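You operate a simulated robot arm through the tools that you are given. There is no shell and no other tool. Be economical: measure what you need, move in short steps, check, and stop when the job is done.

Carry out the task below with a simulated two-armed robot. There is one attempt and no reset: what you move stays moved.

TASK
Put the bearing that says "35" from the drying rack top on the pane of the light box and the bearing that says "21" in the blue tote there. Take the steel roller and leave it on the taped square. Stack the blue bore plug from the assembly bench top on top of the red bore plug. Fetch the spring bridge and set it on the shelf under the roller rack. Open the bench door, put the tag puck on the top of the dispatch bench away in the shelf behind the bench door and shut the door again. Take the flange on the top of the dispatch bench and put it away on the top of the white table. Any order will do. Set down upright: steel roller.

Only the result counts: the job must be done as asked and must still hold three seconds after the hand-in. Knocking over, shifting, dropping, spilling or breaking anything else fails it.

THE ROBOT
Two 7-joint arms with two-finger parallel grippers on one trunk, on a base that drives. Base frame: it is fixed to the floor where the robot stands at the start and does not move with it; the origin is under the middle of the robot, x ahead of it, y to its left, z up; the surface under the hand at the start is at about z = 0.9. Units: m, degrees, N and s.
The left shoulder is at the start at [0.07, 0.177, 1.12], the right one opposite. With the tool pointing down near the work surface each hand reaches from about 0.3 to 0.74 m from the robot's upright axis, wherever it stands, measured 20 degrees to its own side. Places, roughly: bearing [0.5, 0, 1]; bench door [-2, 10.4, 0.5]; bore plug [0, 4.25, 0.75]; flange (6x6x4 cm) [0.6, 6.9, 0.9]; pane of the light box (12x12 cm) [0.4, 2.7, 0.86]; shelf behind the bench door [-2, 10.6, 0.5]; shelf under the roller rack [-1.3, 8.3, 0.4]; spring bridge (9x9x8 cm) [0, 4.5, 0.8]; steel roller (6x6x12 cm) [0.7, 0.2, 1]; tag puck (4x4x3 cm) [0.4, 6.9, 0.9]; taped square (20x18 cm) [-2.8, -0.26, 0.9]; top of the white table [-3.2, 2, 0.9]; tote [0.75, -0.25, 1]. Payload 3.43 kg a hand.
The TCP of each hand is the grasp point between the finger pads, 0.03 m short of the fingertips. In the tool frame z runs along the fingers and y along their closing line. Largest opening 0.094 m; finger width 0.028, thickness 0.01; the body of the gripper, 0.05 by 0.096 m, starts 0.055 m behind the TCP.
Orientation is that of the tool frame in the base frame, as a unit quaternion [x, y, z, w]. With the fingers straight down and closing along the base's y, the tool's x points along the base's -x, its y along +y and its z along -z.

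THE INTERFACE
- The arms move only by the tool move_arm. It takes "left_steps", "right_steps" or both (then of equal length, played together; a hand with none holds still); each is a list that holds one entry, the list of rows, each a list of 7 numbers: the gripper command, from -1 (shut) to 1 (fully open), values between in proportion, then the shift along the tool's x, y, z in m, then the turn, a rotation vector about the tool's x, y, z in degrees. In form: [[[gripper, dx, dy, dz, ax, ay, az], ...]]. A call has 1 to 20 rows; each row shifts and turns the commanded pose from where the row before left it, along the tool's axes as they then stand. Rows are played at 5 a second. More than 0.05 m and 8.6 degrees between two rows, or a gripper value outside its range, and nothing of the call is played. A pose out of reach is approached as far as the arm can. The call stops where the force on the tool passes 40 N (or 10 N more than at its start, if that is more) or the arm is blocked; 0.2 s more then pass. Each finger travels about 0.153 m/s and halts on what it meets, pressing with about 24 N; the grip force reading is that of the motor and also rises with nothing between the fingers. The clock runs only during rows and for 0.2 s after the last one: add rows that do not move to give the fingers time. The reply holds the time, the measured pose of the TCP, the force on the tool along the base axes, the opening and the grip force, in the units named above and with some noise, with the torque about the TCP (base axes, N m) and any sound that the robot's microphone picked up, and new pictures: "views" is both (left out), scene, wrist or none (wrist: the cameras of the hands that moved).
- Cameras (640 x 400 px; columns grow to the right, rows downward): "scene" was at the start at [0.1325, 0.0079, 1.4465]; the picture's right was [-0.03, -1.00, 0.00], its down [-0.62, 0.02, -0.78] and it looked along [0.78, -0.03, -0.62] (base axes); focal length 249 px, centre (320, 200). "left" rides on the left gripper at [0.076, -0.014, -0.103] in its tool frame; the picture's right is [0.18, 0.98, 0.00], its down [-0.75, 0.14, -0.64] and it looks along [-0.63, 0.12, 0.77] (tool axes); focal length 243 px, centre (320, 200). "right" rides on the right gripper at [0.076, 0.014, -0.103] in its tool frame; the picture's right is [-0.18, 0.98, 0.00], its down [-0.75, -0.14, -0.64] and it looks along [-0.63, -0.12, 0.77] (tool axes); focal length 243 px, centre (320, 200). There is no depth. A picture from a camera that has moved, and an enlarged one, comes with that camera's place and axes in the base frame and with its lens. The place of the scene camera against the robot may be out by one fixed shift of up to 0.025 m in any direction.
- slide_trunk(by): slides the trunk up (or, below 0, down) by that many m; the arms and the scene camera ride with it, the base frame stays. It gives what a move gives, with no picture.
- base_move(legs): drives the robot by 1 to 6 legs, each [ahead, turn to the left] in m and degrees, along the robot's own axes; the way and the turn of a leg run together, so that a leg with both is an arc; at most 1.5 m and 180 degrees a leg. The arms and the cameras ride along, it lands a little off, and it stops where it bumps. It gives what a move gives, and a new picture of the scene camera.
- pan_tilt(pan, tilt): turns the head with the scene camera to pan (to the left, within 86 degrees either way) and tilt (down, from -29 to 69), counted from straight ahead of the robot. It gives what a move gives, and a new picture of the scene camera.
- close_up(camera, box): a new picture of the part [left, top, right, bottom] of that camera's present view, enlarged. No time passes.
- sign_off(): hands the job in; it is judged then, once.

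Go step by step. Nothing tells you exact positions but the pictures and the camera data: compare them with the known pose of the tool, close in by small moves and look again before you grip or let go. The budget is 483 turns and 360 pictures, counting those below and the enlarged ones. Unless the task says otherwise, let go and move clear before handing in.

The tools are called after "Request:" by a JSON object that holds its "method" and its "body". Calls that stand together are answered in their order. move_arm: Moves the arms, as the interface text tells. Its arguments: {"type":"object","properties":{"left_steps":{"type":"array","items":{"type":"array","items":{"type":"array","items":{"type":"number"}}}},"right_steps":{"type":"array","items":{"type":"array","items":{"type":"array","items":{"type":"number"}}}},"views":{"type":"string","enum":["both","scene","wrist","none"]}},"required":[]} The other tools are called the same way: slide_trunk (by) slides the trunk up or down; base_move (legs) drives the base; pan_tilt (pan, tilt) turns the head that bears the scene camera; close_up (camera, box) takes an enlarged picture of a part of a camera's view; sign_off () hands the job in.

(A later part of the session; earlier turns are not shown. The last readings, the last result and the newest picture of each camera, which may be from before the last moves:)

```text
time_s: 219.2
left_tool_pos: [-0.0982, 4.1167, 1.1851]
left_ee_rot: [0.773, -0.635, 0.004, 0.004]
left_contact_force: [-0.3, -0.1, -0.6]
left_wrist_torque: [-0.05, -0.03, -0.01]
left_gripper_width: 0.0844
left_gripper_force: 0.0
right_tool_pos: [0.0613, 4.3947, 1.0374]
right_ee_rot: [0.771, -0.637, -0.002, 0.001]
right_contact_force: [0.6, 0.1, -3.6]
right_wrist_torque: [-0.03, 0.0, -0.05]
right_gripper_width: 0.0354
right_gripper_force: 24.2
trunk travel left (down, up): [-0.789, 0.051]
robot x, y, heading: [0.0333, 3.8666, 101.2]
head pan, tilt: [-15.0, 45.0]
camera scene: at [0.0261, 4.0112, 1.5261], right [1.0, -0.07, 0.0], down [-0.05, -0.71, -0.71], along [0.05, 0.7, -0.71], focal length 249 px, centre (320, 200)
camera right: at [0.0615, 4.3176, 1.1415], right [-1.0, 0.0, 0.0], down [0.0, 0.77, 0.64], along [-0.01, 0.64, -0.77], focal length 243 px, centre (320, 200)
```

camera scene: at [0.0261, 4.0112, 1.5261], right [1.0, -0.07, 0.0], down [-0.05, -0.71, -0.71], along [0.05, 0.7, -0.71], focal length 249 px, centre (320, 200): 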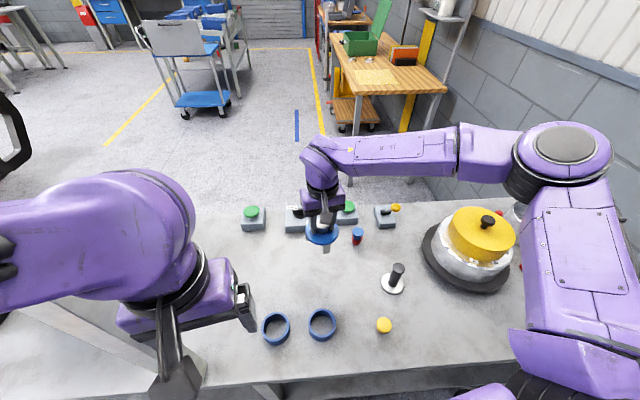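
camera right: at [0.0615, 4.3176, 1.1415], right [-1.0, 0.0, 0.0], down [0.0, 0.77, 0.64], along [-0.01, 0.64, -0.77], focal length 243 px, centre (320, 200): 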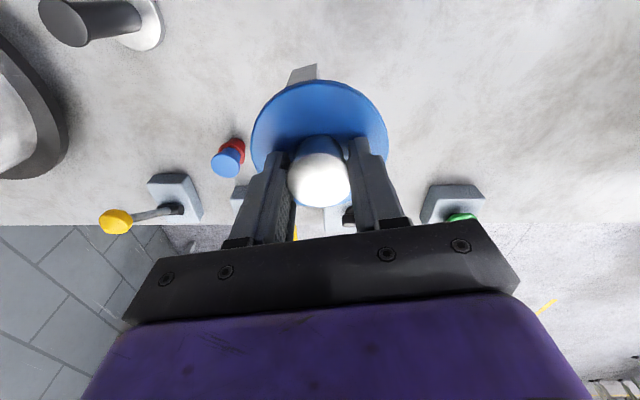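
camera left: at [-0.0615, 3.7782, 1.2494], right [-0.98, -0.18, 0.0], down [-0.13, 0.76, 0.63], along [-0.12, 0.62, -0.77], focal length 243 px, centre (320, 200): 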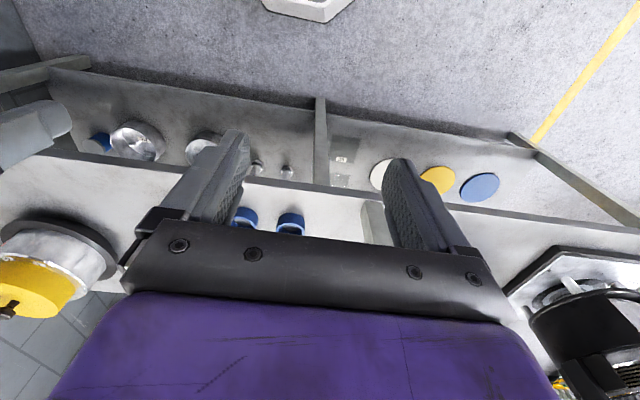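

The spring bridge is lifted. I'll tuck it in, back out of the bench area and turn toward the aisle.

Request:
{"method": "move_arm", "body": {"right_steps": [[[-1, 0.039, -0.005, -0.01, 0, 0, 0], [-1, 0.039, -0.005, -0.01, 0, 0, 0], [-1, 0.039, -0.005, -0.01, 0, 0, 0], [-1, 0.036, -0.005, 0, 0, 0, 0]]], "views": "none"}}

Request:
{"method": "base_move", "body": {"legs": [[-0.4, 0], [0, 79]]}}

Request:
{"method": "pan_tilt", "body": {"pan": 0, "tilt": 20}}

```text
time_s: 220.2
left_tool_pos: [-0.0966, 4.113, 1.1858]
left_ee_rot: [0.772, -0.636, 0.004, 0.005]
left_contact_force: [-0.8, -0.7, 0.6]
left_wrist_torque: [0.03, -0.01, -0.03]
left_gripper_width: 0.0848
left_gripper_force: 0.0
right_tool_pos: [0.1109, 4.2486, 1.0703]
right_ee_rot: [0.771, -0.636, -0.002, 0.001]
right_contact_force: [0.0, 0.4, -3.9]
right_wrist_torque: [0.0, 0.03, 0.0]
right_gripper_width: 0.0355
right_gripper_force: 24.1
trunk travel left (down, up): [-0.789, 0.051]
robot x, y, heading: [0.0324, 3.8676, 101.1]
head pan, tilt: [-15.0, 45.0]
```

```text
time_s: 226.0
left_tool_pos: [-0.1504, 3.3868, 1.1848]
left_ee_rot: [1.0, 0.002, 0.006, 0.002]
left_contact_force: [0.2, -0.3, 0.2]
left_wrist_torque: [-0.01, 0.01, -0.01]
left_gripper_width: 0.0847
left_gripper_force: 0.0
right_tool_pos: [-0.2439, 3.6165, 1.0698]
right_ee_rot: [1.0, 0.0, -0.001, 0.001]
right_contact_force: [0.3, -0.4, -3.5]
right_wrist_torque: [0.0, 0.0, -0.03]
right_gripper_width: 0.0359
right_gripper_force: 24.7
trunk travel left (down, up): [-0.789, 0.051]
robot x, y, heading: [0.1162, 3.4757, -180.0]
head pan, tilt: [-15.0, 45.0]
camera scene: at [-0.016, 3.5018, 1.5262], right [0.25, 0.97, 0.0], down [0.68, -0.18, -0.71], along [-0.68, 0.18, -0.71], focal length 249 px, centre (320, 200)
```

scene: 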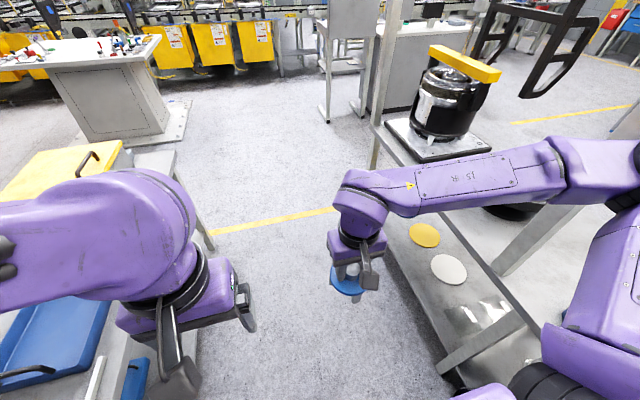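

```text
time_s: 226.9
left_tool_pos: [-0.1497, 3.3868, 1.185]
left_ee_rot: [1.0, 0.002, 0.006, 0.001]
left_contact_force: [-0.6, -0.6, 0.4]
left_wrist_torque: [0.01, 0.05, 0.03]
left_gripper_width: 0.0847
left_gripper_force: 0.0
right_tool_pos: [-0.2437, 3.6165, 1.0688]
right_ee_rot: [1.0, 0.0, -0.002, 0.002]
right_contact_force: [0.7, -0.2, -4.4]
right_wrist_torque: [0.03, 0.02, -0.02]
right_gripper_width: 0.0356
right_gripper_force: 23.8
trunk travel left (down, up): [-0.789, 0.051]
robot x, y, heading: [0.1105, 3.4719, -179.7]
head pan, tilt: [0.0, 20.0]
camera scene: at [-0.0303, 3.4806, 1.5648], right [-0.01, 1.0, 0.0], down [0.34, 0.0, -0.94], along [-0.94, -0.01, -0.34], focal length 249 px, centre (320, 200)
```

scene: 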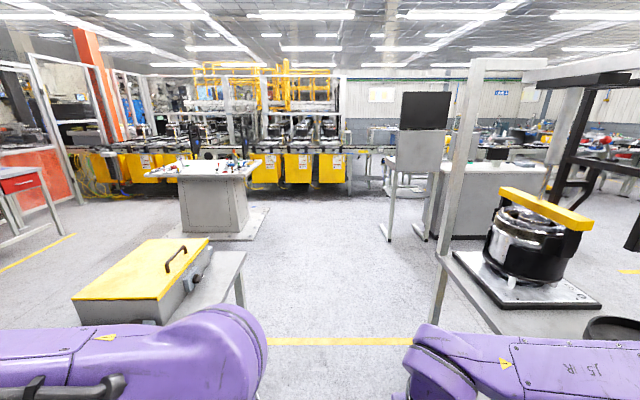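

The way out is clear. I'll drive west along the corridor, then turn north in the aisle.

Request:
{"method": "base_move", "body": {"legs": [[0, 1.7], [1.5, 0], [0.5, 0], [0, -92]]}}

Request:
{"method": "pan_tilt", "body": {"pan": 0, "tilt": 12}}

```text
time_s: 241.2
left_tool_pos: [-1.9775, 3.6402, 1.1856]
left_ee_rot: [0.71, -0.704, 0.004, 0.005]
left_contact_force: [0.6, 0.0, -0.8]
left_wrist_torque: [0.02, 0.01, -0.01]
left_gripper_width: 0.0847
left_gripper_force: 0.1
right_tool_pos: [-1.7474, 3.7346, 1.0685]
right_ee_rot: [0.709, -0.705, -0.001, 0.0]
right_contact_force: [0.1, -0.6, -4.5]
right_wrist_torque: [-0.01, -0.02, 0.03]
right_gripper_width: 0.0353
right_gripper_force: 24.1
trunk travel left (down, up): [-0.789, 0.051]
robot x, y, heading: [-1.8946, 3.3719, 90.6]
head pan, tilt: [0.0, 20.0]
camera scene: at [-1.8974, 3.5275, 1.5649], right [1.0, 0.01, 0.0], down [0.0, -0.34, -0.94], along [-0.01, 0.94, -0.34], focal length 249 px, centre (320, 200)
```

scene: 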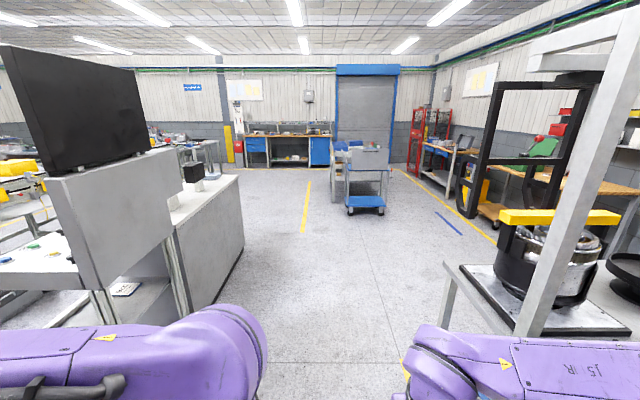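

```text
time_s: 241.9
left_tool_pos: [-1.9774, 3.6414, 1.1856]
left_ee_rot: [0.71, -0.704, 0.003, 0.005]
left_contact_force: [0.6, 0.6, 0.5]
left_wrist_torque: [-0.01, 0.02, -0.02]
left_gripper_width: 0.0845
left_gripper_force: 0.1
right_tool_pos: [-1.7474, 3.7347, 1.0699]
right_ee_rot: [0.709, -0.705, -0.002, 0.0]
right_contact_force: [0.3, -0.3, -3.5]
right_wrist_torque: [0.0, 0.01, -0.04]
right_gripper_width: 0.0357
right_gripper_force: 23.8
trunk travel left (down, up): [-0.789, 0.051]
robot x, y, heading: [-1.8942, 3.3715, 90.6]
head pan, tilt: [0.0, 12.0]
camera scene: at [-1.8972, 3.5276, 1.5779], right [1.0, 0.01, 0.0], down [0.0, -0.21, -0.98], along [-0.01, 0.98, -0.21], focal length 249 px, centre (320, 200)
```

scene: 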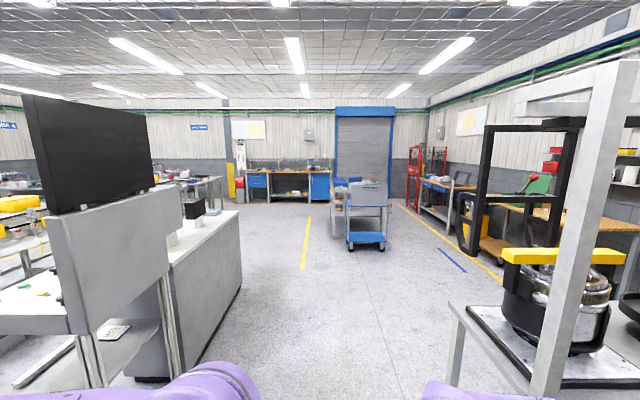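

Request:
{"method": "close_up", "body": {"camera": "scene", "box": [220, 90, 500, 270]}}

```text
2.22 times, centred on (360, 180) of scene
camera zoom: at [-1.8972, 3.5276, 1.5779], right [1.0, 0.01, 0.0], down [0.0, -0.21, -0.98], along [-0.01, 0.98, -0.21], focal length 553 px, centre (231, 244)
```

zoom: 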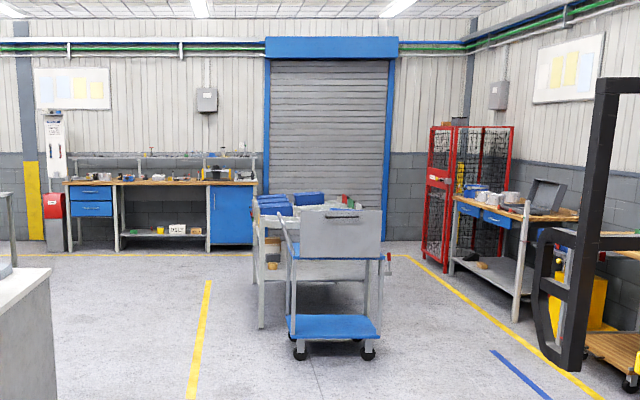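

The far bench with the blue door, a central rack behind a cart, and more benches on the right are visible. I'll drive north to about y=6 and look closer.

Request:
{"method": "base_move", "body": {"legs": [[0, -0.6], [1.5, 0], [1.0, 0]]}}

Request:
{"method": "pan_tilt", "body": {"pan": -15, "tilt": 22}}

Request:
{"method": "pan_tilt", "body": {"pan": -60, "tilt": 20}}

```text
time_s: 254.4
left_tool_pos: [-1.9762, 6.1291, 1.1855]
left_ee_rot: [0.712, -0.703, 0.003, 0.005]
left_contact_force: [-0.3, 0.1, -0.6]
left_wrist_torque: [0.0, -0.01, 0.0]
left_gripper_width: 0.0843
left_gripper_force: 0.0
right_tool_pos: [-1.7457, 6.2243, 1.0694]
right_ee_rot: [0.711, -0.703, -0.003, 0.0]
right_contact_force: [-0.1, 0.1, -4.0]
right_wrist_torque: [-0.02, -0.03, 0.02]
right_gripper_width: 0.0354
right_gripper_force: 24.0
trunk travel left (down, up): [-0.789, 0.051]
robot x, y, heading: [-1.8887, 5.8594, 90.8]
head pan, tilt: [0.0, 12.0]
camera scene: at [-1.894, 6.0165, 1.578], right [1.0, 0.02, 0.0], down [0.0, -0.21, -0.98], along [-0.02, 0.98, -0.21], focal length 249 px, centre (320, 200)
```

scene: 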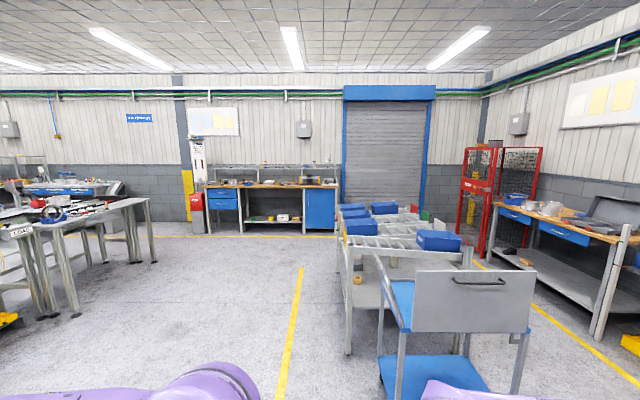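

```text
time_s: 255.2
left_tool_pos: [-1.9752, 6.1291, 1.186]
left_ee_rot: [0.712, -0.702, 0.004, 0.005]
left_contact_force: [-0.6, 0.7, 0.3]
left_wrist_torque: [0.02, -0.01, -0.03]
left_gripper_width: 0.0844
left_gripper_force: 0.0
right_tool_pos: [-1.7455, 6.2258, 1.0685]
right_ee_rot: [0.711, -0.703, -0.002, 0.0]
right_contact_force: [-0.1, 0.1, -4.2]
right_wrist_torque: [-0.01, 0.03, 0.01]
right_gripper_width: 0.0355
right_gripper_force: 23.7
trunk travel left (down, up): [-0.789, 0.051]
robot x, y, heading: [-1.8882, 5.8604, 90.8]
head pan, tilt: [-15.0, 22.0]
camera scene: at [-1.87, 6.0142, 1.5616], right [0.97, -0.24, 0.0], down [-0.09, -0.36, -0.93], along [0.22, 0.9, -0.37], focal length 249 px, centre (320, 200)
```

scene: 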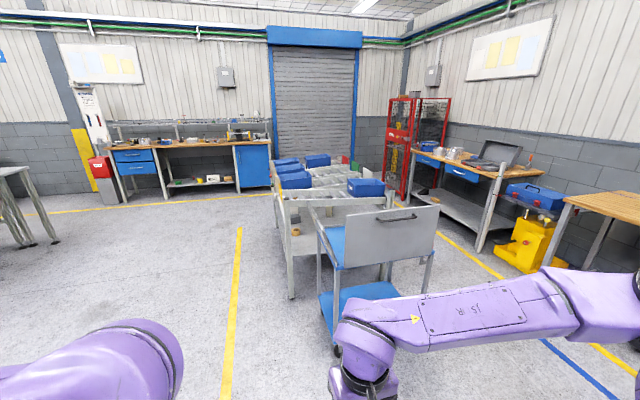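

```text
time_s: 256.3
left_tool_pos: [-1.9764, 6.1298, 1.1844]
left_ee_rot: [0.712, -0.702, 0.004, 0.005]
left_contact_force: [-0.1, -0.2, -0.5]
left_wrist_torque: [-0.01, 0.0, -0.03]
left_gripper_width: 0.0848
left_gripper_force: 0.1
right_tool_pos: [-1.7468, 6.2248, 1.0685]
right_ee_rot: [0.711, -0.703, -0.002, 0.001]
right_contact_force: [0.0, -0.4, -3.4]
right_wrist_torque: [0.01, -0.01, -0.01]
right_gripper_width: 0.0356
right_gripper_force: 23.6
trunk travel left (down, up): [-0.789, 0.051]
robot x, y, heading: [-1.888, 5.863, 90.8]
head pan, tilt: [-60.0, 20.0]
camera scene: at [-1.8127, 5.9719, 1.5649], right [0.51, -0.86, 0.0], down [-0.29, -0.18, -0.94], along [0.81, 0.48, -0.34], focal length 249 px, centre (320, 200)
```

scene: 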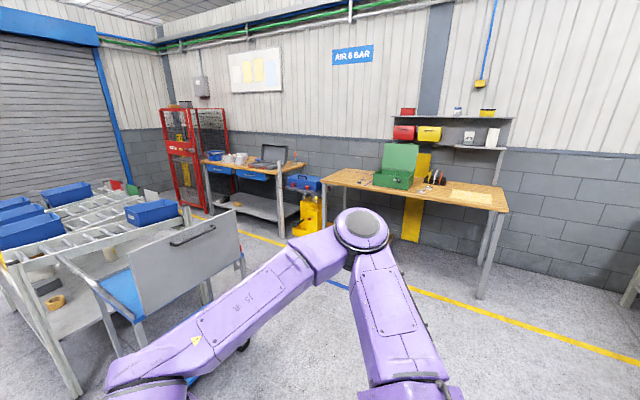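

Request:
{"method": "pan_tilt", "body": {"pan": -15, "tilt": 22}}

Request:
{"method": "close_up", "body": {"camera": "scene", "box": [250, 130, 460, 350]}}

```text
time_s: 257.4
left_tool_pos: [-1.9746, 6.1292, 1.1851]
left_ee_rot: [0.712, -0.702, 0.004, 0.006]
left_contact_force: [-0.2, 0.2, 0.1]
left_wrist_torque: [0.0, -0.01, -0.01]
left_gripper_width: 0.0845
left_gripper_force: 0.2
right_tool_pos: [-1.7458, 6.2243, 1.07]
right_ee_rot: [0.711, -0.703, -0.001, 0.0]
right_contact_force: [-0.7, 0.1, -3.4]
right_wrist_torque: [0.02, 0.0, 0.0]
right_gripper_width: 0.0356
right_gripper_force: 23.5
trunk travel left (down, up): [-0.789, 0.051]
robot x, y, heading: [-1.8891, 5.861, 91.1]
head pan, tilt: [-15.0, 22.0]
camera scene: at [-1.8698, 6.0139, 1.5616], right [0.97, -0.24, 0.0], down [-0.09, -0.36, -0.93], along [0.23, 0.9, -0.37], focal length 249 px, centre (320, 200)
```

scene: 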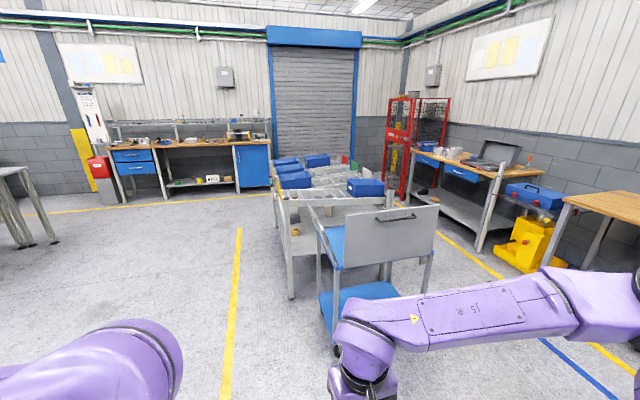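

```text
1.82 times, centred on (355, 240) of scene
camera zoom: at [-1.8698, 6.0139, 1.5616], right [0.97, -0.24, 0.0], down [-0.09, -0.36, -0.93], along [0.23, 0.9, -0.37], focal length 453 px, centre (256, 127)
```

zoom: 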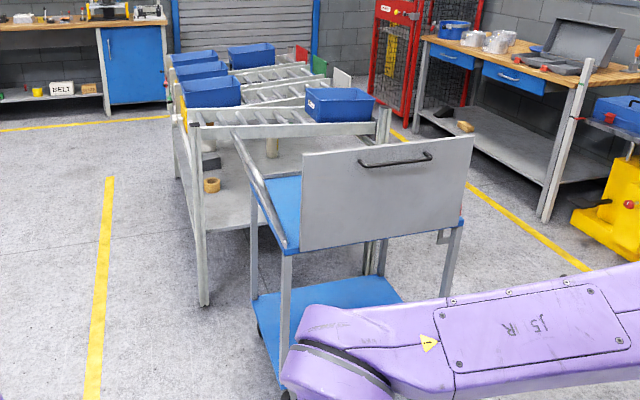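

The rack's shelf is at about z 0.4 between legs near x −1.69, y 7.7. I'll go to its left side and face it.

Request:
{"method": "base_move", "body": {"legs": [[0, 13.5], [1.5, 0], [1.0, 0], [0, -104.5]]}}

Request:
{"method": "pan_tilt", "body": {"pan": 0, "tilt": 35}}

```text
time_s: 274.8
left_tool_pos: [-2.2401, 8.3678, 1.1856]
left_ee_rot: [0.005, 1.0, 0.001, -0.006]
left_contact_force: [0.5, 0.7, 0.8]
left_wrist_torque: [0.01, 0.03, -0.03]
left_gripper_width: 0.0845
left_gripper_force: 0.1
right_tool_pos: [-2.1516, 8.1354, 1.0688]
right_ee_rot: [0.007, 1.0, 0.002, 0.0]
right_contact_force: [-0.2, 0.4, -2.9]
right_wrist_torque: [0.02, 0.01, 0.0]
right_gripper_width: 0.0353
right_gripper_force: 24.4
trunk travel left (down, up): [-0.789, 0.051]
robot x, y, heading: [-2.5134, 8.286, -0.3]
head pan, tilt: [-15.0, 22.0]
camera scene: at [-2.3737, 8.2723, 1.5616], right [-0.27, -0.96, 0.0], down [-0.36, 0.1, -0.93], along [0.89, -0.25, -0.38], focal length 249 px, centre (320, 200)
```

scene: 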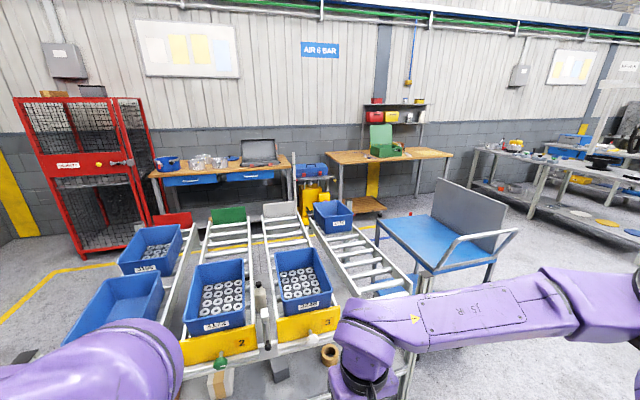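

```text
time_s: 275.6
left_tool_pos: [-2.2423, 8.3672, 1.1849]
left_ee_rot: [0.005, 1.0, 0.0, -0.007]
left_contact_force: [-0.8, -0.3, -0.3]
left_wrist_torque: [-0.03, 0.0, 0.0]
left_gripper_width: 0.0846
left_gripper_force: 0.0
right_tool_pos: [-2.151, 8.1348, 1.0683]
right_ee_rot: [0.007, 1.0, 0.002, 0.001]
right_contact_force: [0.1, -0.2, -3.0]
right_wrist_torque: [0.0, -0.04, -0.02]
right_gripper_width: 0.0354
right_gripper_force: 24.4
trunk travel left (down, up): [-0.789, 0.051]
robot x, y, heading: [-2.5125, 8.2863, -0.2]
head pan, tilt: [0.0, 35.0]
camera scene: at [-2.3751, 8.2959, 1.5411], right [-0.01, -1.0, 0.0], down [-0.57, 0.01, -0.82], along [0.82, -0.01, -0.57], focal length 249 px, centre (320, 200)
```

scene: 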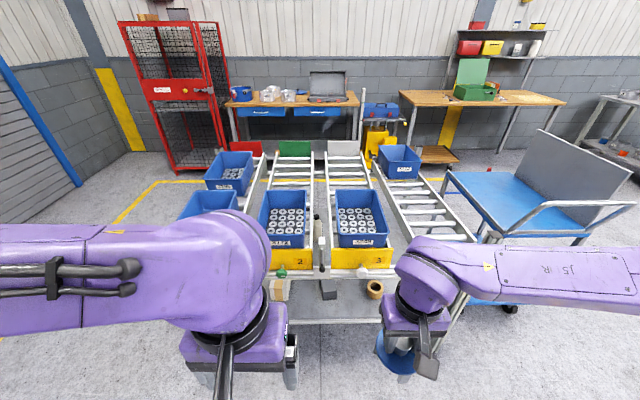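

The lower shelf is visible in front of the lanes. I'll enlarge it.

Request:
{"method": "close_up", "body": {"camera": "scene", "box": [230, 230, 480, 390]}}

Request:
{"method": "pan_tilt", "body": {"pan": 0, "tilt": 60}}

```text
2.50 times, centred on (355, 310) of scene
camera zoom: at [-2.3751, 8.2959, 1.5411], right [-0.01, -1.0, 0.0], down [-0.57, 0.01, -0.82], along [0.82, -0.01, -0.57], focal length 622 px, centre (232, -75)
```

zoom: 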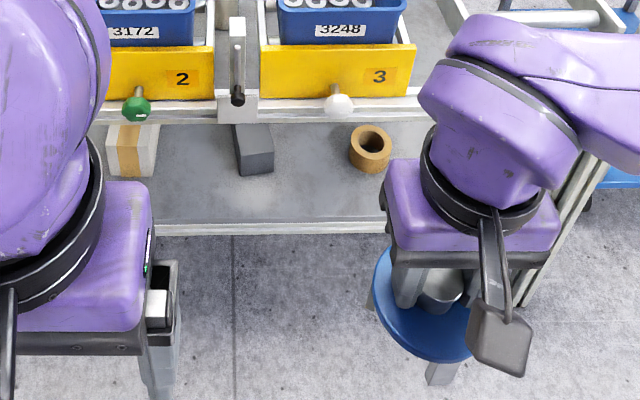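

```text
time_s: 276.5
left_tool_pos: [-2.2409, 8.3672, 1.185]
left_ee_rot: [0.005, 1.0, 0.001, -0.007]
left_contact_force: [0.7, 0.2, 0.1]
left_wrist_torque: [0.02, 0.01, 0.04]
left_gripper_width: 0.0849
left_gripper_force: 0.1
right_tool_pos: [-2.152, 8.1359, 1.0688]
right_ee_rot: [0.006, 1.0, 0.001, 0.0]
right_contact_force: [0.3, 0.2, -2.7]
right_wrist_torque: [0.04, 0.02, 0.02]
right_gripper_width: 0.0356
right_gripper_force: 23.8
trunk travel left (down, up): [-0.789, 0.051]
robot x, y, heading: [-2.5074, 8.2874, -0.4]
head pan, tilt: [0.0, 60.0]
camera scene: at [-2.3964, 8.2964, 1.5068], right [-0.01, -1.0, 0.0], down [-0.87, 0.01, -0.5], along [0.5, 0.0, -0.87], focal length 249 px, centre (320, 200)
```

scene: 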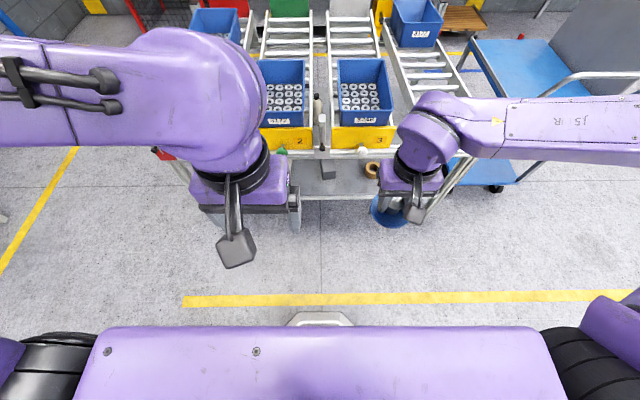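

The shelf lies wholly under the rack rail (rail bottom z≈0.71, shelf z≈0.4), so a vertical hand won't fit. I'll set the bridge on the clear floor in front of me, regrip its knob with the hand tilted about 45°, and then slide it in. First, I'll lower the trunk.

Request:
{"method": "slide_trunk", "body": {"by": -0.72}}

Request:
{"method": "move_arm", "body": {"right_steps": [[[-1, -0.03, 0, 0.03, 0, 0, 0], [-1, -0.03, 0, 0.04, 0, 0, 0], [-1, -0.03, 0, 0.04, 0, 0, 0], [-1, -0.02, 0, 0.04, 0, 0, 0], [-1, 0, 0, 0, 0, 0, 0]]], "views": "both"}}

```text
refused: -0.72 is not a number from -0.4 to 0.4
```

```text
time_s: 277.7
left_tool_pos: [-2.2411, 8.3667, 1.1859]
left_ee_rot: [0.006, 1.0, 0.0, -0.005]
left_contact_force: [0.4, -0.3, 0.2]
left_wrist_torque: [-0.04, -0.01, -0.03]
left_gripper_width: 0.0846
left_gripper_force: 0.0
right_tool_pos: [-2.0443, 8.1339, 0.9172]
right_ee_rot: [0.006, 1.0, 0.002, 0.002]
right_contact_force: [-0.8, -0.8, -3.1]
right_wrist_torque: [0.06, -0.01, 0.0]
right_gripper_width: 0.0351
right_gripper_force: 24.1
trunk travel left (down, up): [-0.789, 0.051]
robot x, y, heading: [-2.5114, 8.286, -0.6]
head pan, tilt: [0.0, 60.0]
camera scene: at [-2.3974, 8.2962, 1.5068], right [-0.01, -1.0, 0.0], down [-0.87, 0.01, -0.5], along [0.5, 0.0, -0.87], focal length 249 px, centre (320, 200)
camera right: at [-2.121, 8.1485, 1.0212], right [0.2, 0.98, 0.0], down [0.75, -0.15, 0.64], along [0.63, -0.12, -0.77], focal length 243 px, centre (320, 200)
```

scene: 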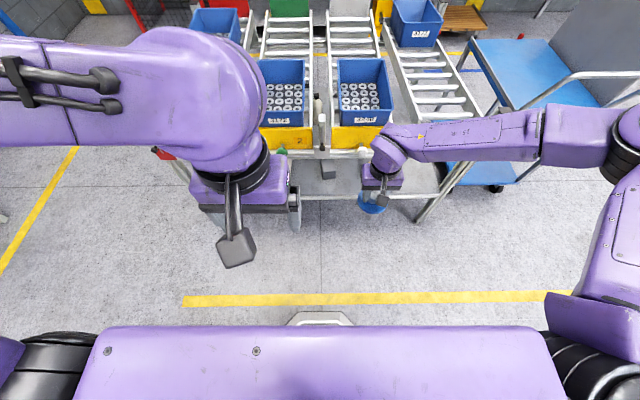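
right: 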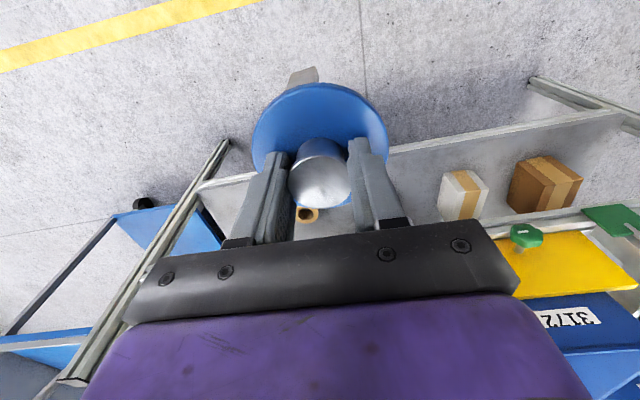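

Request:
{"method": "slide_trunk", "body": {"by": -0.36}}

Request:
{"method": "slide_trunk", "body": {"by": -0.36}}

Request:
{"method": "close_up", "body": {"camera": "right", "box": [0, 0, 640, 400]}}

```text
time_s: 281.2
left_tool_pos: [-2.2414, 8.3681, 0.824]
left_ee_rot: [0.006, 1.0, 0.0, -0.006]
left_contact_force: [-0.7, -0.5, 0.0]
left_wrist_torque: [-0.01, -0.01, 0.01]
left_gripper_width: 0.0845
left_gripper_force: 0.0
right_tool_pos: [-2.0454, 8.1336, 0.5595]
right_ee_rot: [0.006, 1.0, 0.002, 0.002]
right_contact_force: [-0.1, 0.8, -3.5]
right_wrist_torque: [-0.02, 0.01, 0.05]
right_gripper_width: 0.0356
right_gripper_force: 23.6
trunk travel left (down, up): [-0.429, 0.411]
robot x, y, heading: [-2.5075, 8.2839, -0.6]
head pan, tilt: [0.0, 60.0]
```

```text
time_s: 284.7
left_tool_pos: [-2.2413, 8.3666, 0.4658]
left_ee_rot: [0.005, 1.0, 0.001, -0.007]
left_contact_force: [-0.7, -0.9, -0.2]
left_wrist_torque: [0.01, 0.02, 0.01]
left_gripper_width: 0.0846
left_gripper_force: 0.0
right_tool_pos: [-2.0428, 8.1337, 0.1994]
right_ee_rot: [0.007, 1.0, 0.002, 0.001]
right_contact_force: [-0.1, -0.2, -4.6]
right_wrist_torque: [0.01, 0.01, 0.01]
right_gripper_width: 0.0356
right_gripper_force: 24.2
trunk travel left (down, up): [-0.069, 0.771]
robot x, y, heading: [-2.5085, 8.2822, -0.6]
head pan, tilt: [0.0, 60.0]
```

```text
1.00 times, centred on (320, 200) of right (not enlarged: the box is as wide or as high as the picture)
camera zoom: at [-2.1208, 8.1486, 0.3014], right [0.2, 0.98, 0.0], down [0.75, -0.15, 0.64], along [0.63, -0.12, -0.77], focal length 243 px, centre (320, 200)
```

zoom: 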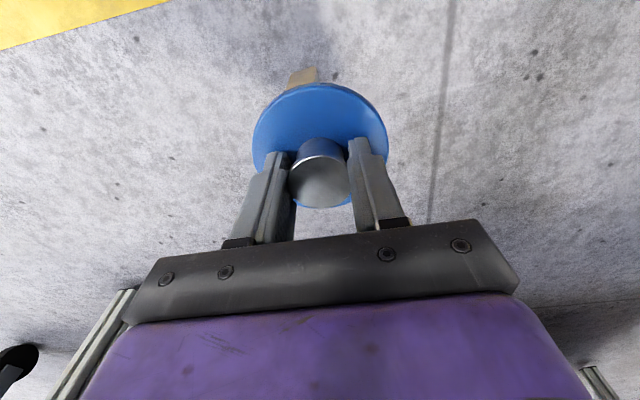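

Request:
{"method": "move_arm", "body": {"right_steps": [[[-1, 0, 0, 0.04, 0, 0, 0], [-1, 0, 0, 0.04, 0, 0, 0], [-1, 0, 0, 0.02, 0, 0, 0], [-1, 0, 0, 0.006, 0, 0, 0], [-1, 0, 0, 0.003, 0, 0, 0], [-1, 0, 0, 0, 0, 0, 0]]], "views": "none"}}

```text
time_s: 286.1
left_tool_pos: [-2.2419, 8.3664, 0.4659]
left_ee_rot: [0.005, 1.0, 0.001, -0.006]
left_contact_force: [0.2, 0.2, 0.5]
left_wrist_torque: [-0.04, -0.01, 0.01]
left_gripper_width: 0.0846
left_gripper_force: 0.1
right_tool_pos: [-2.0441, 8.1356, 0.0897]
right_ee_rot: [0.007, 1.0, 0.002, 0.001]
right_contact_force: [-1.3, -1.0, -4.0]
right_wrist_torque: [0.0, -0.01, 0.02]
right_gripper_width: 0.0354
right_gripper_force: 24.2
trunk travel left (down, up): [-0.069, 0.771]
robot x, y, heading: [-2.5089, 8.2873, -0.3]
head pan, tilt: [0.0, 60.0]
```

Request:
{"method": "move_arm", "body": {"right_steps": [[[-1, 0, 0, 0.003, 0, 0, 0], [-1, 0, 0, 0.003, 0, 0, 0], [-1, 0, 0, 0.002, 0, 0, 0], [-1, 0, 0, 0, 0, 0, 0]]], "views": "none"}}

```text
time_s: 287.1
left_tool_pos: [-2.2413, 8.3668, 0.4643]
left_ee_rot: [0.004, 1.0, 0.001, -0.006]
left_contact_force: [0.2, -0.7, -0.1]
left_wrist_torque: [-0.01, 0.0, 0.03]
left_gripper_width: 0.0846
left_gripper_force: 0.0
right_tool_pos: [-2.0448, 8.1353, 0.0798]
right_ee_rot: [0.006, 1.0, 0.002, 0.0]
right_contact_force: [0.0, -0.3, -4.4]
right_wrist_torque: [0.01, 0.03, -0.01]
right_gripper_width: 0.0353
right_gripper_force: 24.4
trunk travel left (down, up): [-0.069, 0.771]
robot x, y, heading: [-2.5103, 8.2859, -0.4]
head pan, tilt: [0.0, 60.0]
```

Request:
{"method": "move_arm", "body": {"right_steps": [[[-1, 0, 0, 0.003, 0, 0, 0], [-1, 0, 0, 0.002, 0, 0, 0], [-1, 0, 0, 0.002, 0, 0, 0], [-1, 0, 0, 0, 0, 0, 0]]], "views": "wrist"}}

```text
time_s: 288.2
left_tool_pos: [-2.2422, 8.3673, 0.465]
left_ee_rot: [0.005, 1.0, 0.002, -0.004]
left_contact_force: [0.4, -0.2, -0.1]
left_wrist_torque: [0.02, 0.02, 0.02]
left_gripper_width: 0.0848
left_gripper_force: 0.1
right_tool_pos: [-2.0437, 8.1352, 0.0774]
right_ee_rot: [0.008, 1.0, 0.002, 0.003]
right_contact_force: [-8.2, -3.9, 25.1]
right_wrist_torque: [-0.75, 0.06, -0.21]
right_gripper_width: 0.0355
right_gripper_force: 24.1
trunk travel left (down, up): [-0.069, 0.771]
robot x, y, heading: [-2.5079, 8.2844, -0.6]
head pan, tilt: [0.0, 60.0]
stopped in row 4 (right hand): the force on the tool passed its limit at 41 N (the readings are from after the stop); the commanded pose is now the measured one
camera right: at [-2.121, 8.1498, 0.1808], right [0.2, 0.98, 0.0], down [0.75, -0.16, 0.65], along [0.63, -0.13, -0.76], focal length 243 px, centre (320, 200)
```

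right: 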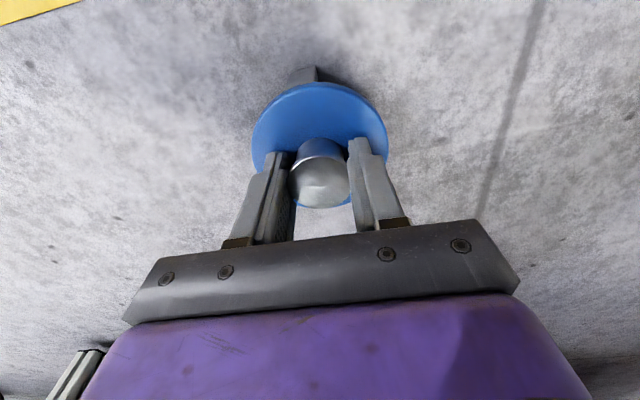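

The bridge stands on the floor. I'll release it, rise, back up a bit and tilt the hand 45° forward.

Request:
{"method": "move_arm", "body": {"right_steps": [[[-1, 0, 0, -0.002, 0, 0, 0], [0.3, 0, 0, 0, 0, 0, 0], [0.3, 0, 0, 0, 0, 0, 0], [0.3, 0, 0, 0, 0, 0, 0], [0.3, 0, 0, -0.03, 0, 0, 0], [0.3, 0, 0, -0.04, 0, 0, 0], [0.3, 0.02, 0, -0.04, 0, 0, 0], [0.3, 0.03, 0, -0.03, 0, 0, 0], [0.3, 0.03, 0, 0, 0, 0, 0]]], "views": "wrist"}}

```text
time_s: 290.2
left_tool_pos: [-2.2429, 8.367, 0.4653]
left_ee_rot: [0.006, 1.0, 0.001, -0.006]
left_contact_force: [1.0, 0.5, 0.5]
left_wrist_torque: [-0.03, -0.01, 0.01]
left_gripper_width: 0.0847
left_gripper_force: 0.0
right_tool_pos: [-2.1249, 8.1332, 0.2197]
right_ee_rot: [0.007, 1.0, 0.002, 0.002]
right_contact_force: [1.3, -0.1, 0.0]
right_wrist_torque: [-0.02, 0.0, 0.03]
right_gripper_width: 0.0611
right_gripper_force: 0.1
trunk travel left (down, up): [-0.069, 0.771]
robot x, y, heading: [-2.5106, 8.2828, -0.4]
head pan, tilt: [0.0, 60.0]
camera right: at [-2.2014, 8.1478, 0.322], right [0.2, 0.98, 0.0], down [0.75, -0.15, 0.64], along [0.63, -0.12, -0.77], focal length 243 px, centre (320, 200)
```

right: 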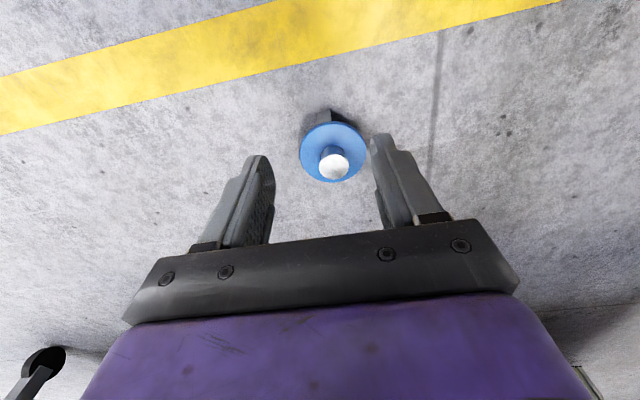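

Request:
{"method": "move_arm", "body": {"right_steps": [[[0.3, 0, 0, 0, 0, -7.5, 0], [0.3, 0, 0, 0, 0, -7.5, 0], [0.3, 0, 0, 0, 0, -7.5, 0], [0.3, 0, 0, 0, 0, -7.5, 0], [0.3, 0, 0, 0, 0, -7.5, 0], [0.3, 0, 0, 0, 0, -7.5, 0], [0.3, 0, 0, 0, 0, 0, 0]]], "views": "both"}}

```text
time_s: 291.4
left_tool_pos: [-2.2423, 8.3673, 0.4657]
left_ee_rot: [0.005, 1.0, 0.001, -0.006]
left_contact_force: [0.2, -0.4, -0.1]
left_wrist_torque: [-0.01, -0.01, -0.01]
left_gripper_width: 0.0846
left_gripper_force: 0.0
right_tool_pos: [-2.1226, 8.1372, 0.2212]
right_ee_rot: [0.004, 0.946, -0.001, 0.324]
right_contact_force: [3.5, -5.9, 24.4]
right_wrist_torque: [0.64, 3.73, 0.79]
right_gripper_width: 0.0611
right_gripper_force: 0.1
right hand out of reach, approached as far as the arm can: row 6
trunk travel left (down, up): [-0.069, 0.771]
robot x, y, heading: [-2.5135, 8.2856, -0.7]
head pan, tilt: [0.0, 60.0]
stopped in row 6 (right hand): the force on the tool passed its limit at 105 N (the readings are from after the stop); the commanded pose is now the measured one
camera scene: at [-2.3976, 8.2966, 0.7874], right [-0.01, -1.0, 0.0], down [-0.87, 0.01, -0.5], along [0.5, 0.0, -0.87], focal length 249 px, centre (320, 200)
camera right: at [-2.2459, 8.151, 0.2558], right [0.15, 0.98, 0.11], down [0.2, -0.14, 0.97], along [0.97, -0.13, -0.22], focal length 243 px, centre (320, 200)
```

scene: 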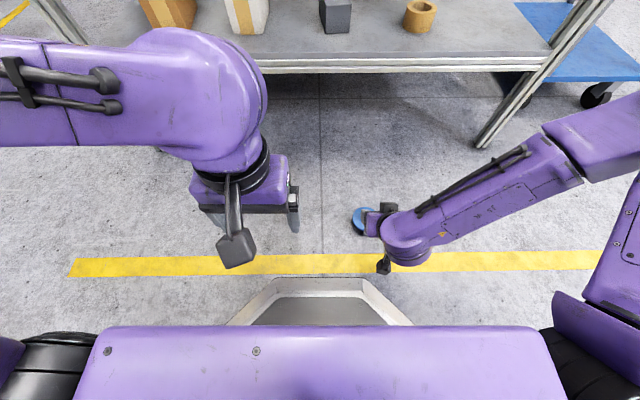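
right: 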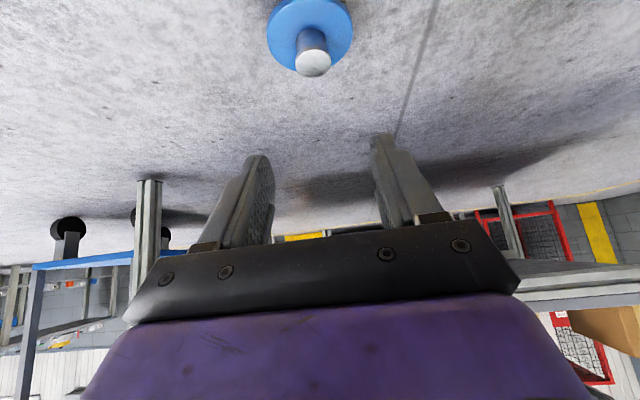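

The wrist touched my own base front. I'll ease the hand forward, back the base up 15 cm, then continue tilting.

Request:
{"method": "move_arm", "body": {"right_steps": [[[0.3, -0.03, 0, 0.01, 0, 0, 0], [0.3, -0.025, 0, -0.015, 0, 0, 0], [0.3, 0, 0, -0.03, 0, 0, 0]]], "views": "none"}}

Request:
{"method": "base_move", "body": {"legs": [[-0.17, 0]]}}

```text
time_s: 292.2
left_tool_pos: [-2.2414, 8.3671, 0.465]
left_ee_rot: [0.005, 1.0, 0.001, -0.007]
left_contact_force: [0.4, -0.3, 0.2]
left_wrist_torque: [0.02, 0.02, -0.03]
left_gripper_width: 0.0846
left_gripper_force: 0.0
right_tool_pos: [-2.0985, 8.1357, 0.2795]
right_ee_rot: [0.004, 0.947, -0.001, 0.321]
right_contact_force: [-1.2, 0.2, 0.3]
right_wrist_torque: [0.01, 0.01, 0.0]
right_gripper_width: 0.0609
right_gripper_force: 0.0
trunk travel left (down, up): [-0.069, 0.771]
robot x, y, heading: [-2.5114, 8.2881, -0.7]
head pan, tilt: [0.0, 60.0]
```

```text
time_s: 293.7
left_tool_pos: [-2.4142, 8.3701, 0.4643]
left_ee_rot: [0.005, 1.0, 0.001, -0.006]
left_contact_force: [-0.1, 0.1, 0.4]
left_wrist_torque: [-0.02, -0.02, 0.04]
left_gripper_width: 0.0847
left_gripper_force: 0.0
right_tool_pos: [-2.2711, 8.1375, 0.28]
right_ee_rot: [0.003, 0.947, 0.0, 0.322]
right_contact_force: [0.1, 0.2, 0.3]
right_wrist_torque: [-0.02, -0.03, -0.01]
right_gripper_width: 0.0612
right_gripper_force: 0.0
trunk travel left (down, up): [-0.069, 0.771]
robot x, y, heading: [-2.678, 8.2868, -0.4]
head pan, tilt: [0.0, 60.0]
camera scene: at [-2.5688, 8.2979, 0.7868], right [-0.01, -1.0, 0.0], down [-0.87, 0.01, -0.5], along [0.5, 0.0, -0.87], focal length 249 px, centre (320, 200)
```

scene: 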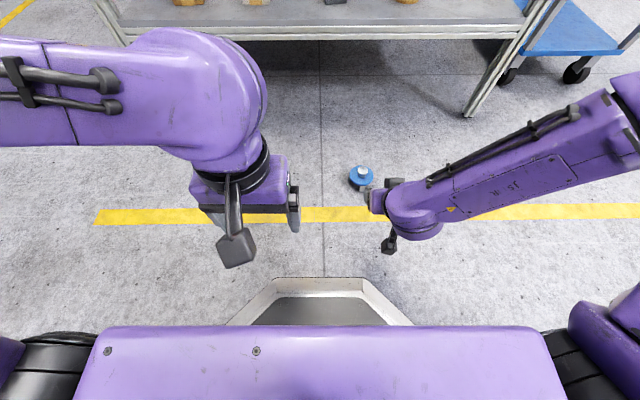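

Request:
{"method": "move_arm", "body": {"right_steps": [[[0.3, 0, 0, 0, 0, -7.0, 0], [0.3, -0.005, 0, 0.04, 0, 0, 0], [0.3, -0.005, 0, 0.04, 0, 0, 0], [0.3, 0, -0.003, 0.04, 0, 0, 0], [0.3, 0, 0, 0.0, 0, 0, 0]]], "views": "wrist"}}

```text
time_s: 294.9
left_tool_pos: [-2.4138, 8.3699, 0.4649]
left_ee_rot: [0.005, 1.0, 0.001, -0.007]
left_contact_force: [-0.3, 0.3, -0.8]
left_wrist_torque: [0.0, 0.0, 0.01]
left_gripper_width: 0.0845
left_gripper_force: 0.0
right_tool_pos: [-2.1683, 8.1399, 0.1965]
right_ee_rot: [0.004, 0.925, -0.003, 0.38]
right_contact_force: [-0.2, 0.1, 0.8]
right_wrist_torque: [0.0, 0.02, -0.01]
right_gripper_width: 0.0611
right_gripper_force: 0.1
right hand out of reach, approached as far as the arm can: row 1
trunk travel left (down, up): [-0.069, 0.771]
robot x, y, heading: [-2.681, 8.2883, -0.5]
head pan, tilt: [0.0, 60.0]
camera right: at [-2.2951, 8.1554, 0.2169], right [0.14, 0.98, 0.13], down [0.09, -0.14, 0.99], along [0.99, -0.13, -0.1], focal length 243 px, centre (320, 200)
```

right: 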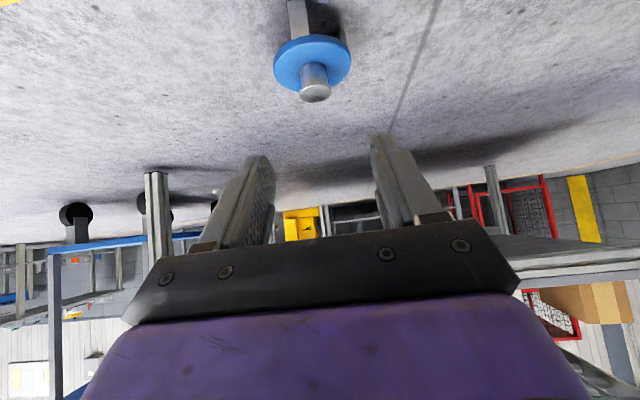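

Tilt reached, with the knob at [-2.041,8.132]. I'll slide along the tool axis to straddle the knob.

Request:
{"method": "move_arm", "body": {"right_steps": [[[0.3, 0, -0.004, 0.04, 0, 0, 0], [0.3, 0, -0.003, 0.04, 0, 0, 0], [0.3, 0, 0, 0.035, 0, 0, 0], [0.3, 0, 0, 0, 0, 0, 0]]], "views": "wrist"}}

```text
time_s: 295.9
left_tool_pos: [-2.4141, 8.3698, 0.4652]
left_ee_rot: [0.006, 1.0, 0.001, -0.005]
left_contact_force: [0.3, 1.0, 0.0]
left_wrist_torque: [-0.03, 0.0, -0.01]
left_gripper_width: 0.0845
left_gripper_force: 0.1
right_tool_pos: [-2.0886, 8.1318, 0.1168]
right_ee_rot: [0.003, 0.925, -0.001, 0.379]
right_contact_force: [-0.4, 0.5, 0.6]
right_wrist_torque: [0.0, 0.03, 0.03]
right_gripper_width: 0.0611
right_gripper_force: 0.0
trunk travel left (down, up): [-0.069, 0.771]
robot x, y, heading: [-2.6829, 8.2855, -0.3]
head pan, tilt: [0.0, 60.0]
camera right: at [-2.2161, 8.1465, 0.1378], right [0.14, 0.98, 0.13], down [0.09, -0.14, 0.99], along [0.99, -0.13, -0.1], focal length 243 px, centre (320, 200)
```

right: 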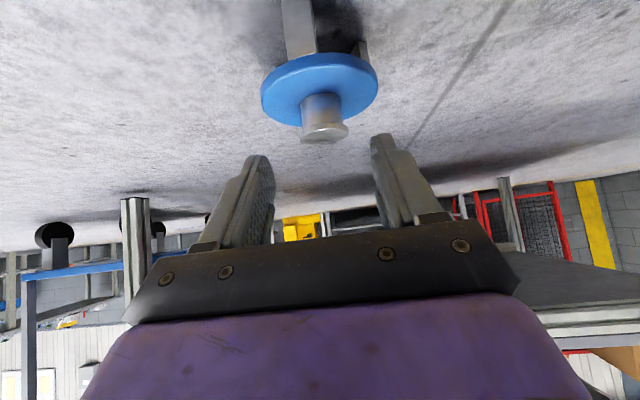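

Request:
{"method": "move_arm", "body": {"right_steps": [[[0.3, 0, 0, 0.025, 0, 0, 0], [0.3, 0, 0.0005, 0.02, 0, 0, 0], [0.3, 0, 0, 0.002, 0, 0, 0], [0.3, 0, 0, 0, 0, 0, 0]]], "views": "wrist"}}

```text
time_s: 296.9
left_tool_pos: [-2.4133, 8.3687, 0.4653]
left_ee_rot: [0.005, 1.0, 0.001, -0.006]
left_contact_force: [-0.3, 0.1, 0.3]
left_wrist_torque: [-0.02, 0.0, -0.02]
left_gripper_width: 0.0847
left_gripper_force: 0.1
right_tool_pos: [-2.0561, 8.1314, 0.0827]
right_ee_rot: [0.003, 0.925, -0.001, 0.38]
right_contact_force: [-0.5, 0.0, -0.8]
right_wrist_torque: [-0.01, -0.03, -0.01]
right_gripper_width: 0.0612
right_gripper_force: 0.1
trunk travel left (down, up): [-0.069, 0.771]
robot x, y, heading: [-2.6846, 8.2854, -0.7]
head pan, tilt: [0.0, 60.0]
camera right: at [-2.1821, 8.1462, 0.1032], right [0.14, 0.98, 0.13], down [0.09, -0.14, 0.99], along [0.99, -0.13, -0.1], focal length 243 px, centre (320, 200)
```

right: 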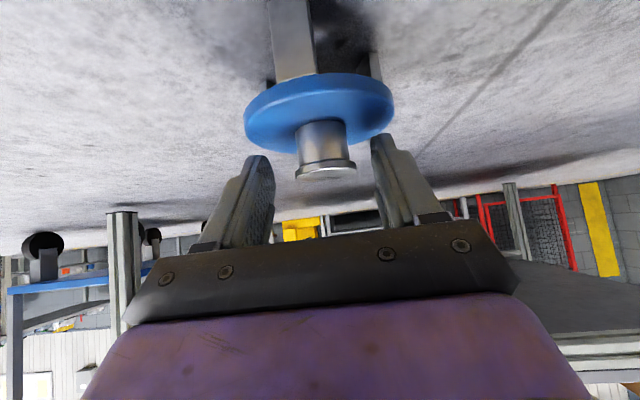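

Request:
{"method": "move_arm", "body": {"right_steps": [[[0.3, 0, 0, 0.003, 0, 0, 0], [-1, 0, 0, 0, 0, 0, 0], [-1, 0, 0, 0, 0, 0, 0], [-1, 0, 0, 0, 0, 0, 0], [-1, 0, 0, 0, 0, 0, 0]]], "views": "wrist"}}

```text
time_s: 298.1
left_tool_pos: [-2.4139, 8.3698, 0.4651]
left_ee_rot: [0.005, 1.0, 0.001, -0.006]
left_contact_force: [0.3, -0.4, -0.4]
left_wrist_torque: [-0.01, -0.01, 0.01]
left_gripper_width: 0.0846
left_gripper_force: 0.0
right_tool_pos: [-2.053, 8.1318, 0.0801]
right_ee_rot: [0.003, 0.925, -0.001, 0.38]
right_contact_force: [-0.6, 3.2, 2.8]
right_wrist_torque: [0.01, -0.05, 0.04]
right_gripper_width: 0.0355
right_gripper_force: 23.9
trunk travel left (down, up): [-0.069, 0.771]
robot x, y, heading: [-2.6817, 8.2891, -0.4]
head pan, tilt: [0.0, 60.0]
camera right: at [-2.1798, 8.146, 0.1007], right [0.14, 0.98, 0.13], down [0.08, -0.14, 0.99], along [0.99, -0.13, -0.1], focal length 243 px, centre (320, 200)
```

right: 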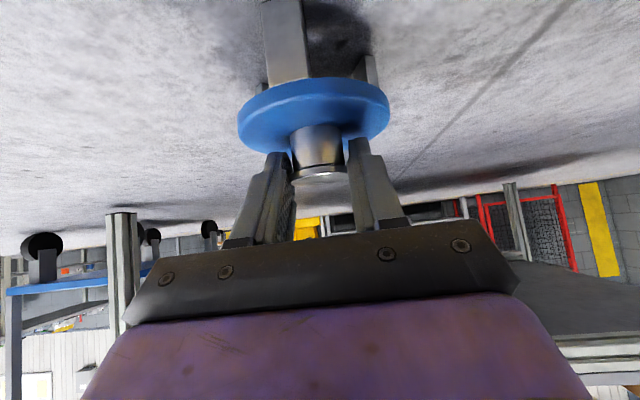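

Gripped. I'll lift straight up.

Request:
{"method": "move_arm", "body": {"right_steps": [[[-1, -0.01, 0, -0.01, 0, 0, 0], [-1, -0.021, 0, -0.021, 0, 0, 0], [-1, -0.028, 0, -0.028, 0, 0, 0], [-1, -0.028, 0, -0.028, 0, 0, 0], [-1, 0, 0, 0, 0, 0, 0]]], "views": "both"}}

```text
time_s: 299.3
left_tool_pos: [-2.4144, 8.3687, 0.4647]
left_ee_rot: [0.005, 1.0, 0.001, -0.006]
left_contact_force: [-0.1, 0.5, -0.7]
left_wrist_torque: [0.0, -0.01, -0.02]
left_gripper_width: 0.0846
left_gripper_force: 0.1
right_tool_pos: [-2.0561, 8.1323, 0.203]
right_ee_rot: [0.004, 0.925, -0.002, 0.379]
right_contact_force: [-0.7, 0.2, -3.9]
right_wrist_torque: [0.01, 0.06, 0.03]
right_gripper_width: 0.0351
right_gripper_force: 24.1
trunk travel left (down, up): [-0.069, 0.771]
robot x, y, heading: [-2.6838, 8.2891, -0.2]
head pan, tilt: [0.0, 60.0]
camera scene: at [-2.5686, 8.2979, 0.7867], right [-0.01, -1.0, 0.0], down [-0.87, 0.01, -0.5], along [0.5, 0.0, -0.87], focal length 249 px, centre (320, 200)
camera right: at [-2.1831, 8.1463, 0.2226], right [0.14, 0.98, 0.13], down [0.09, -0.14, 0.99], along [0.99, -0.13, -0.1], focal length 243 px, centre (320, 200)
```

scene: 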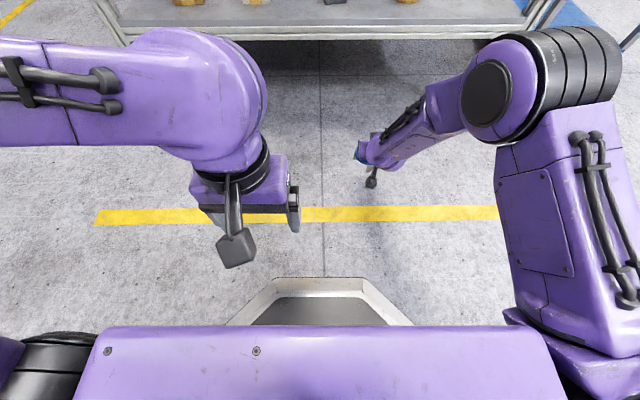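
right: 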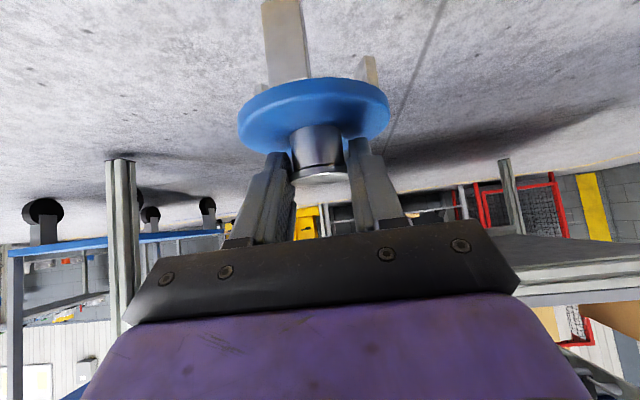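

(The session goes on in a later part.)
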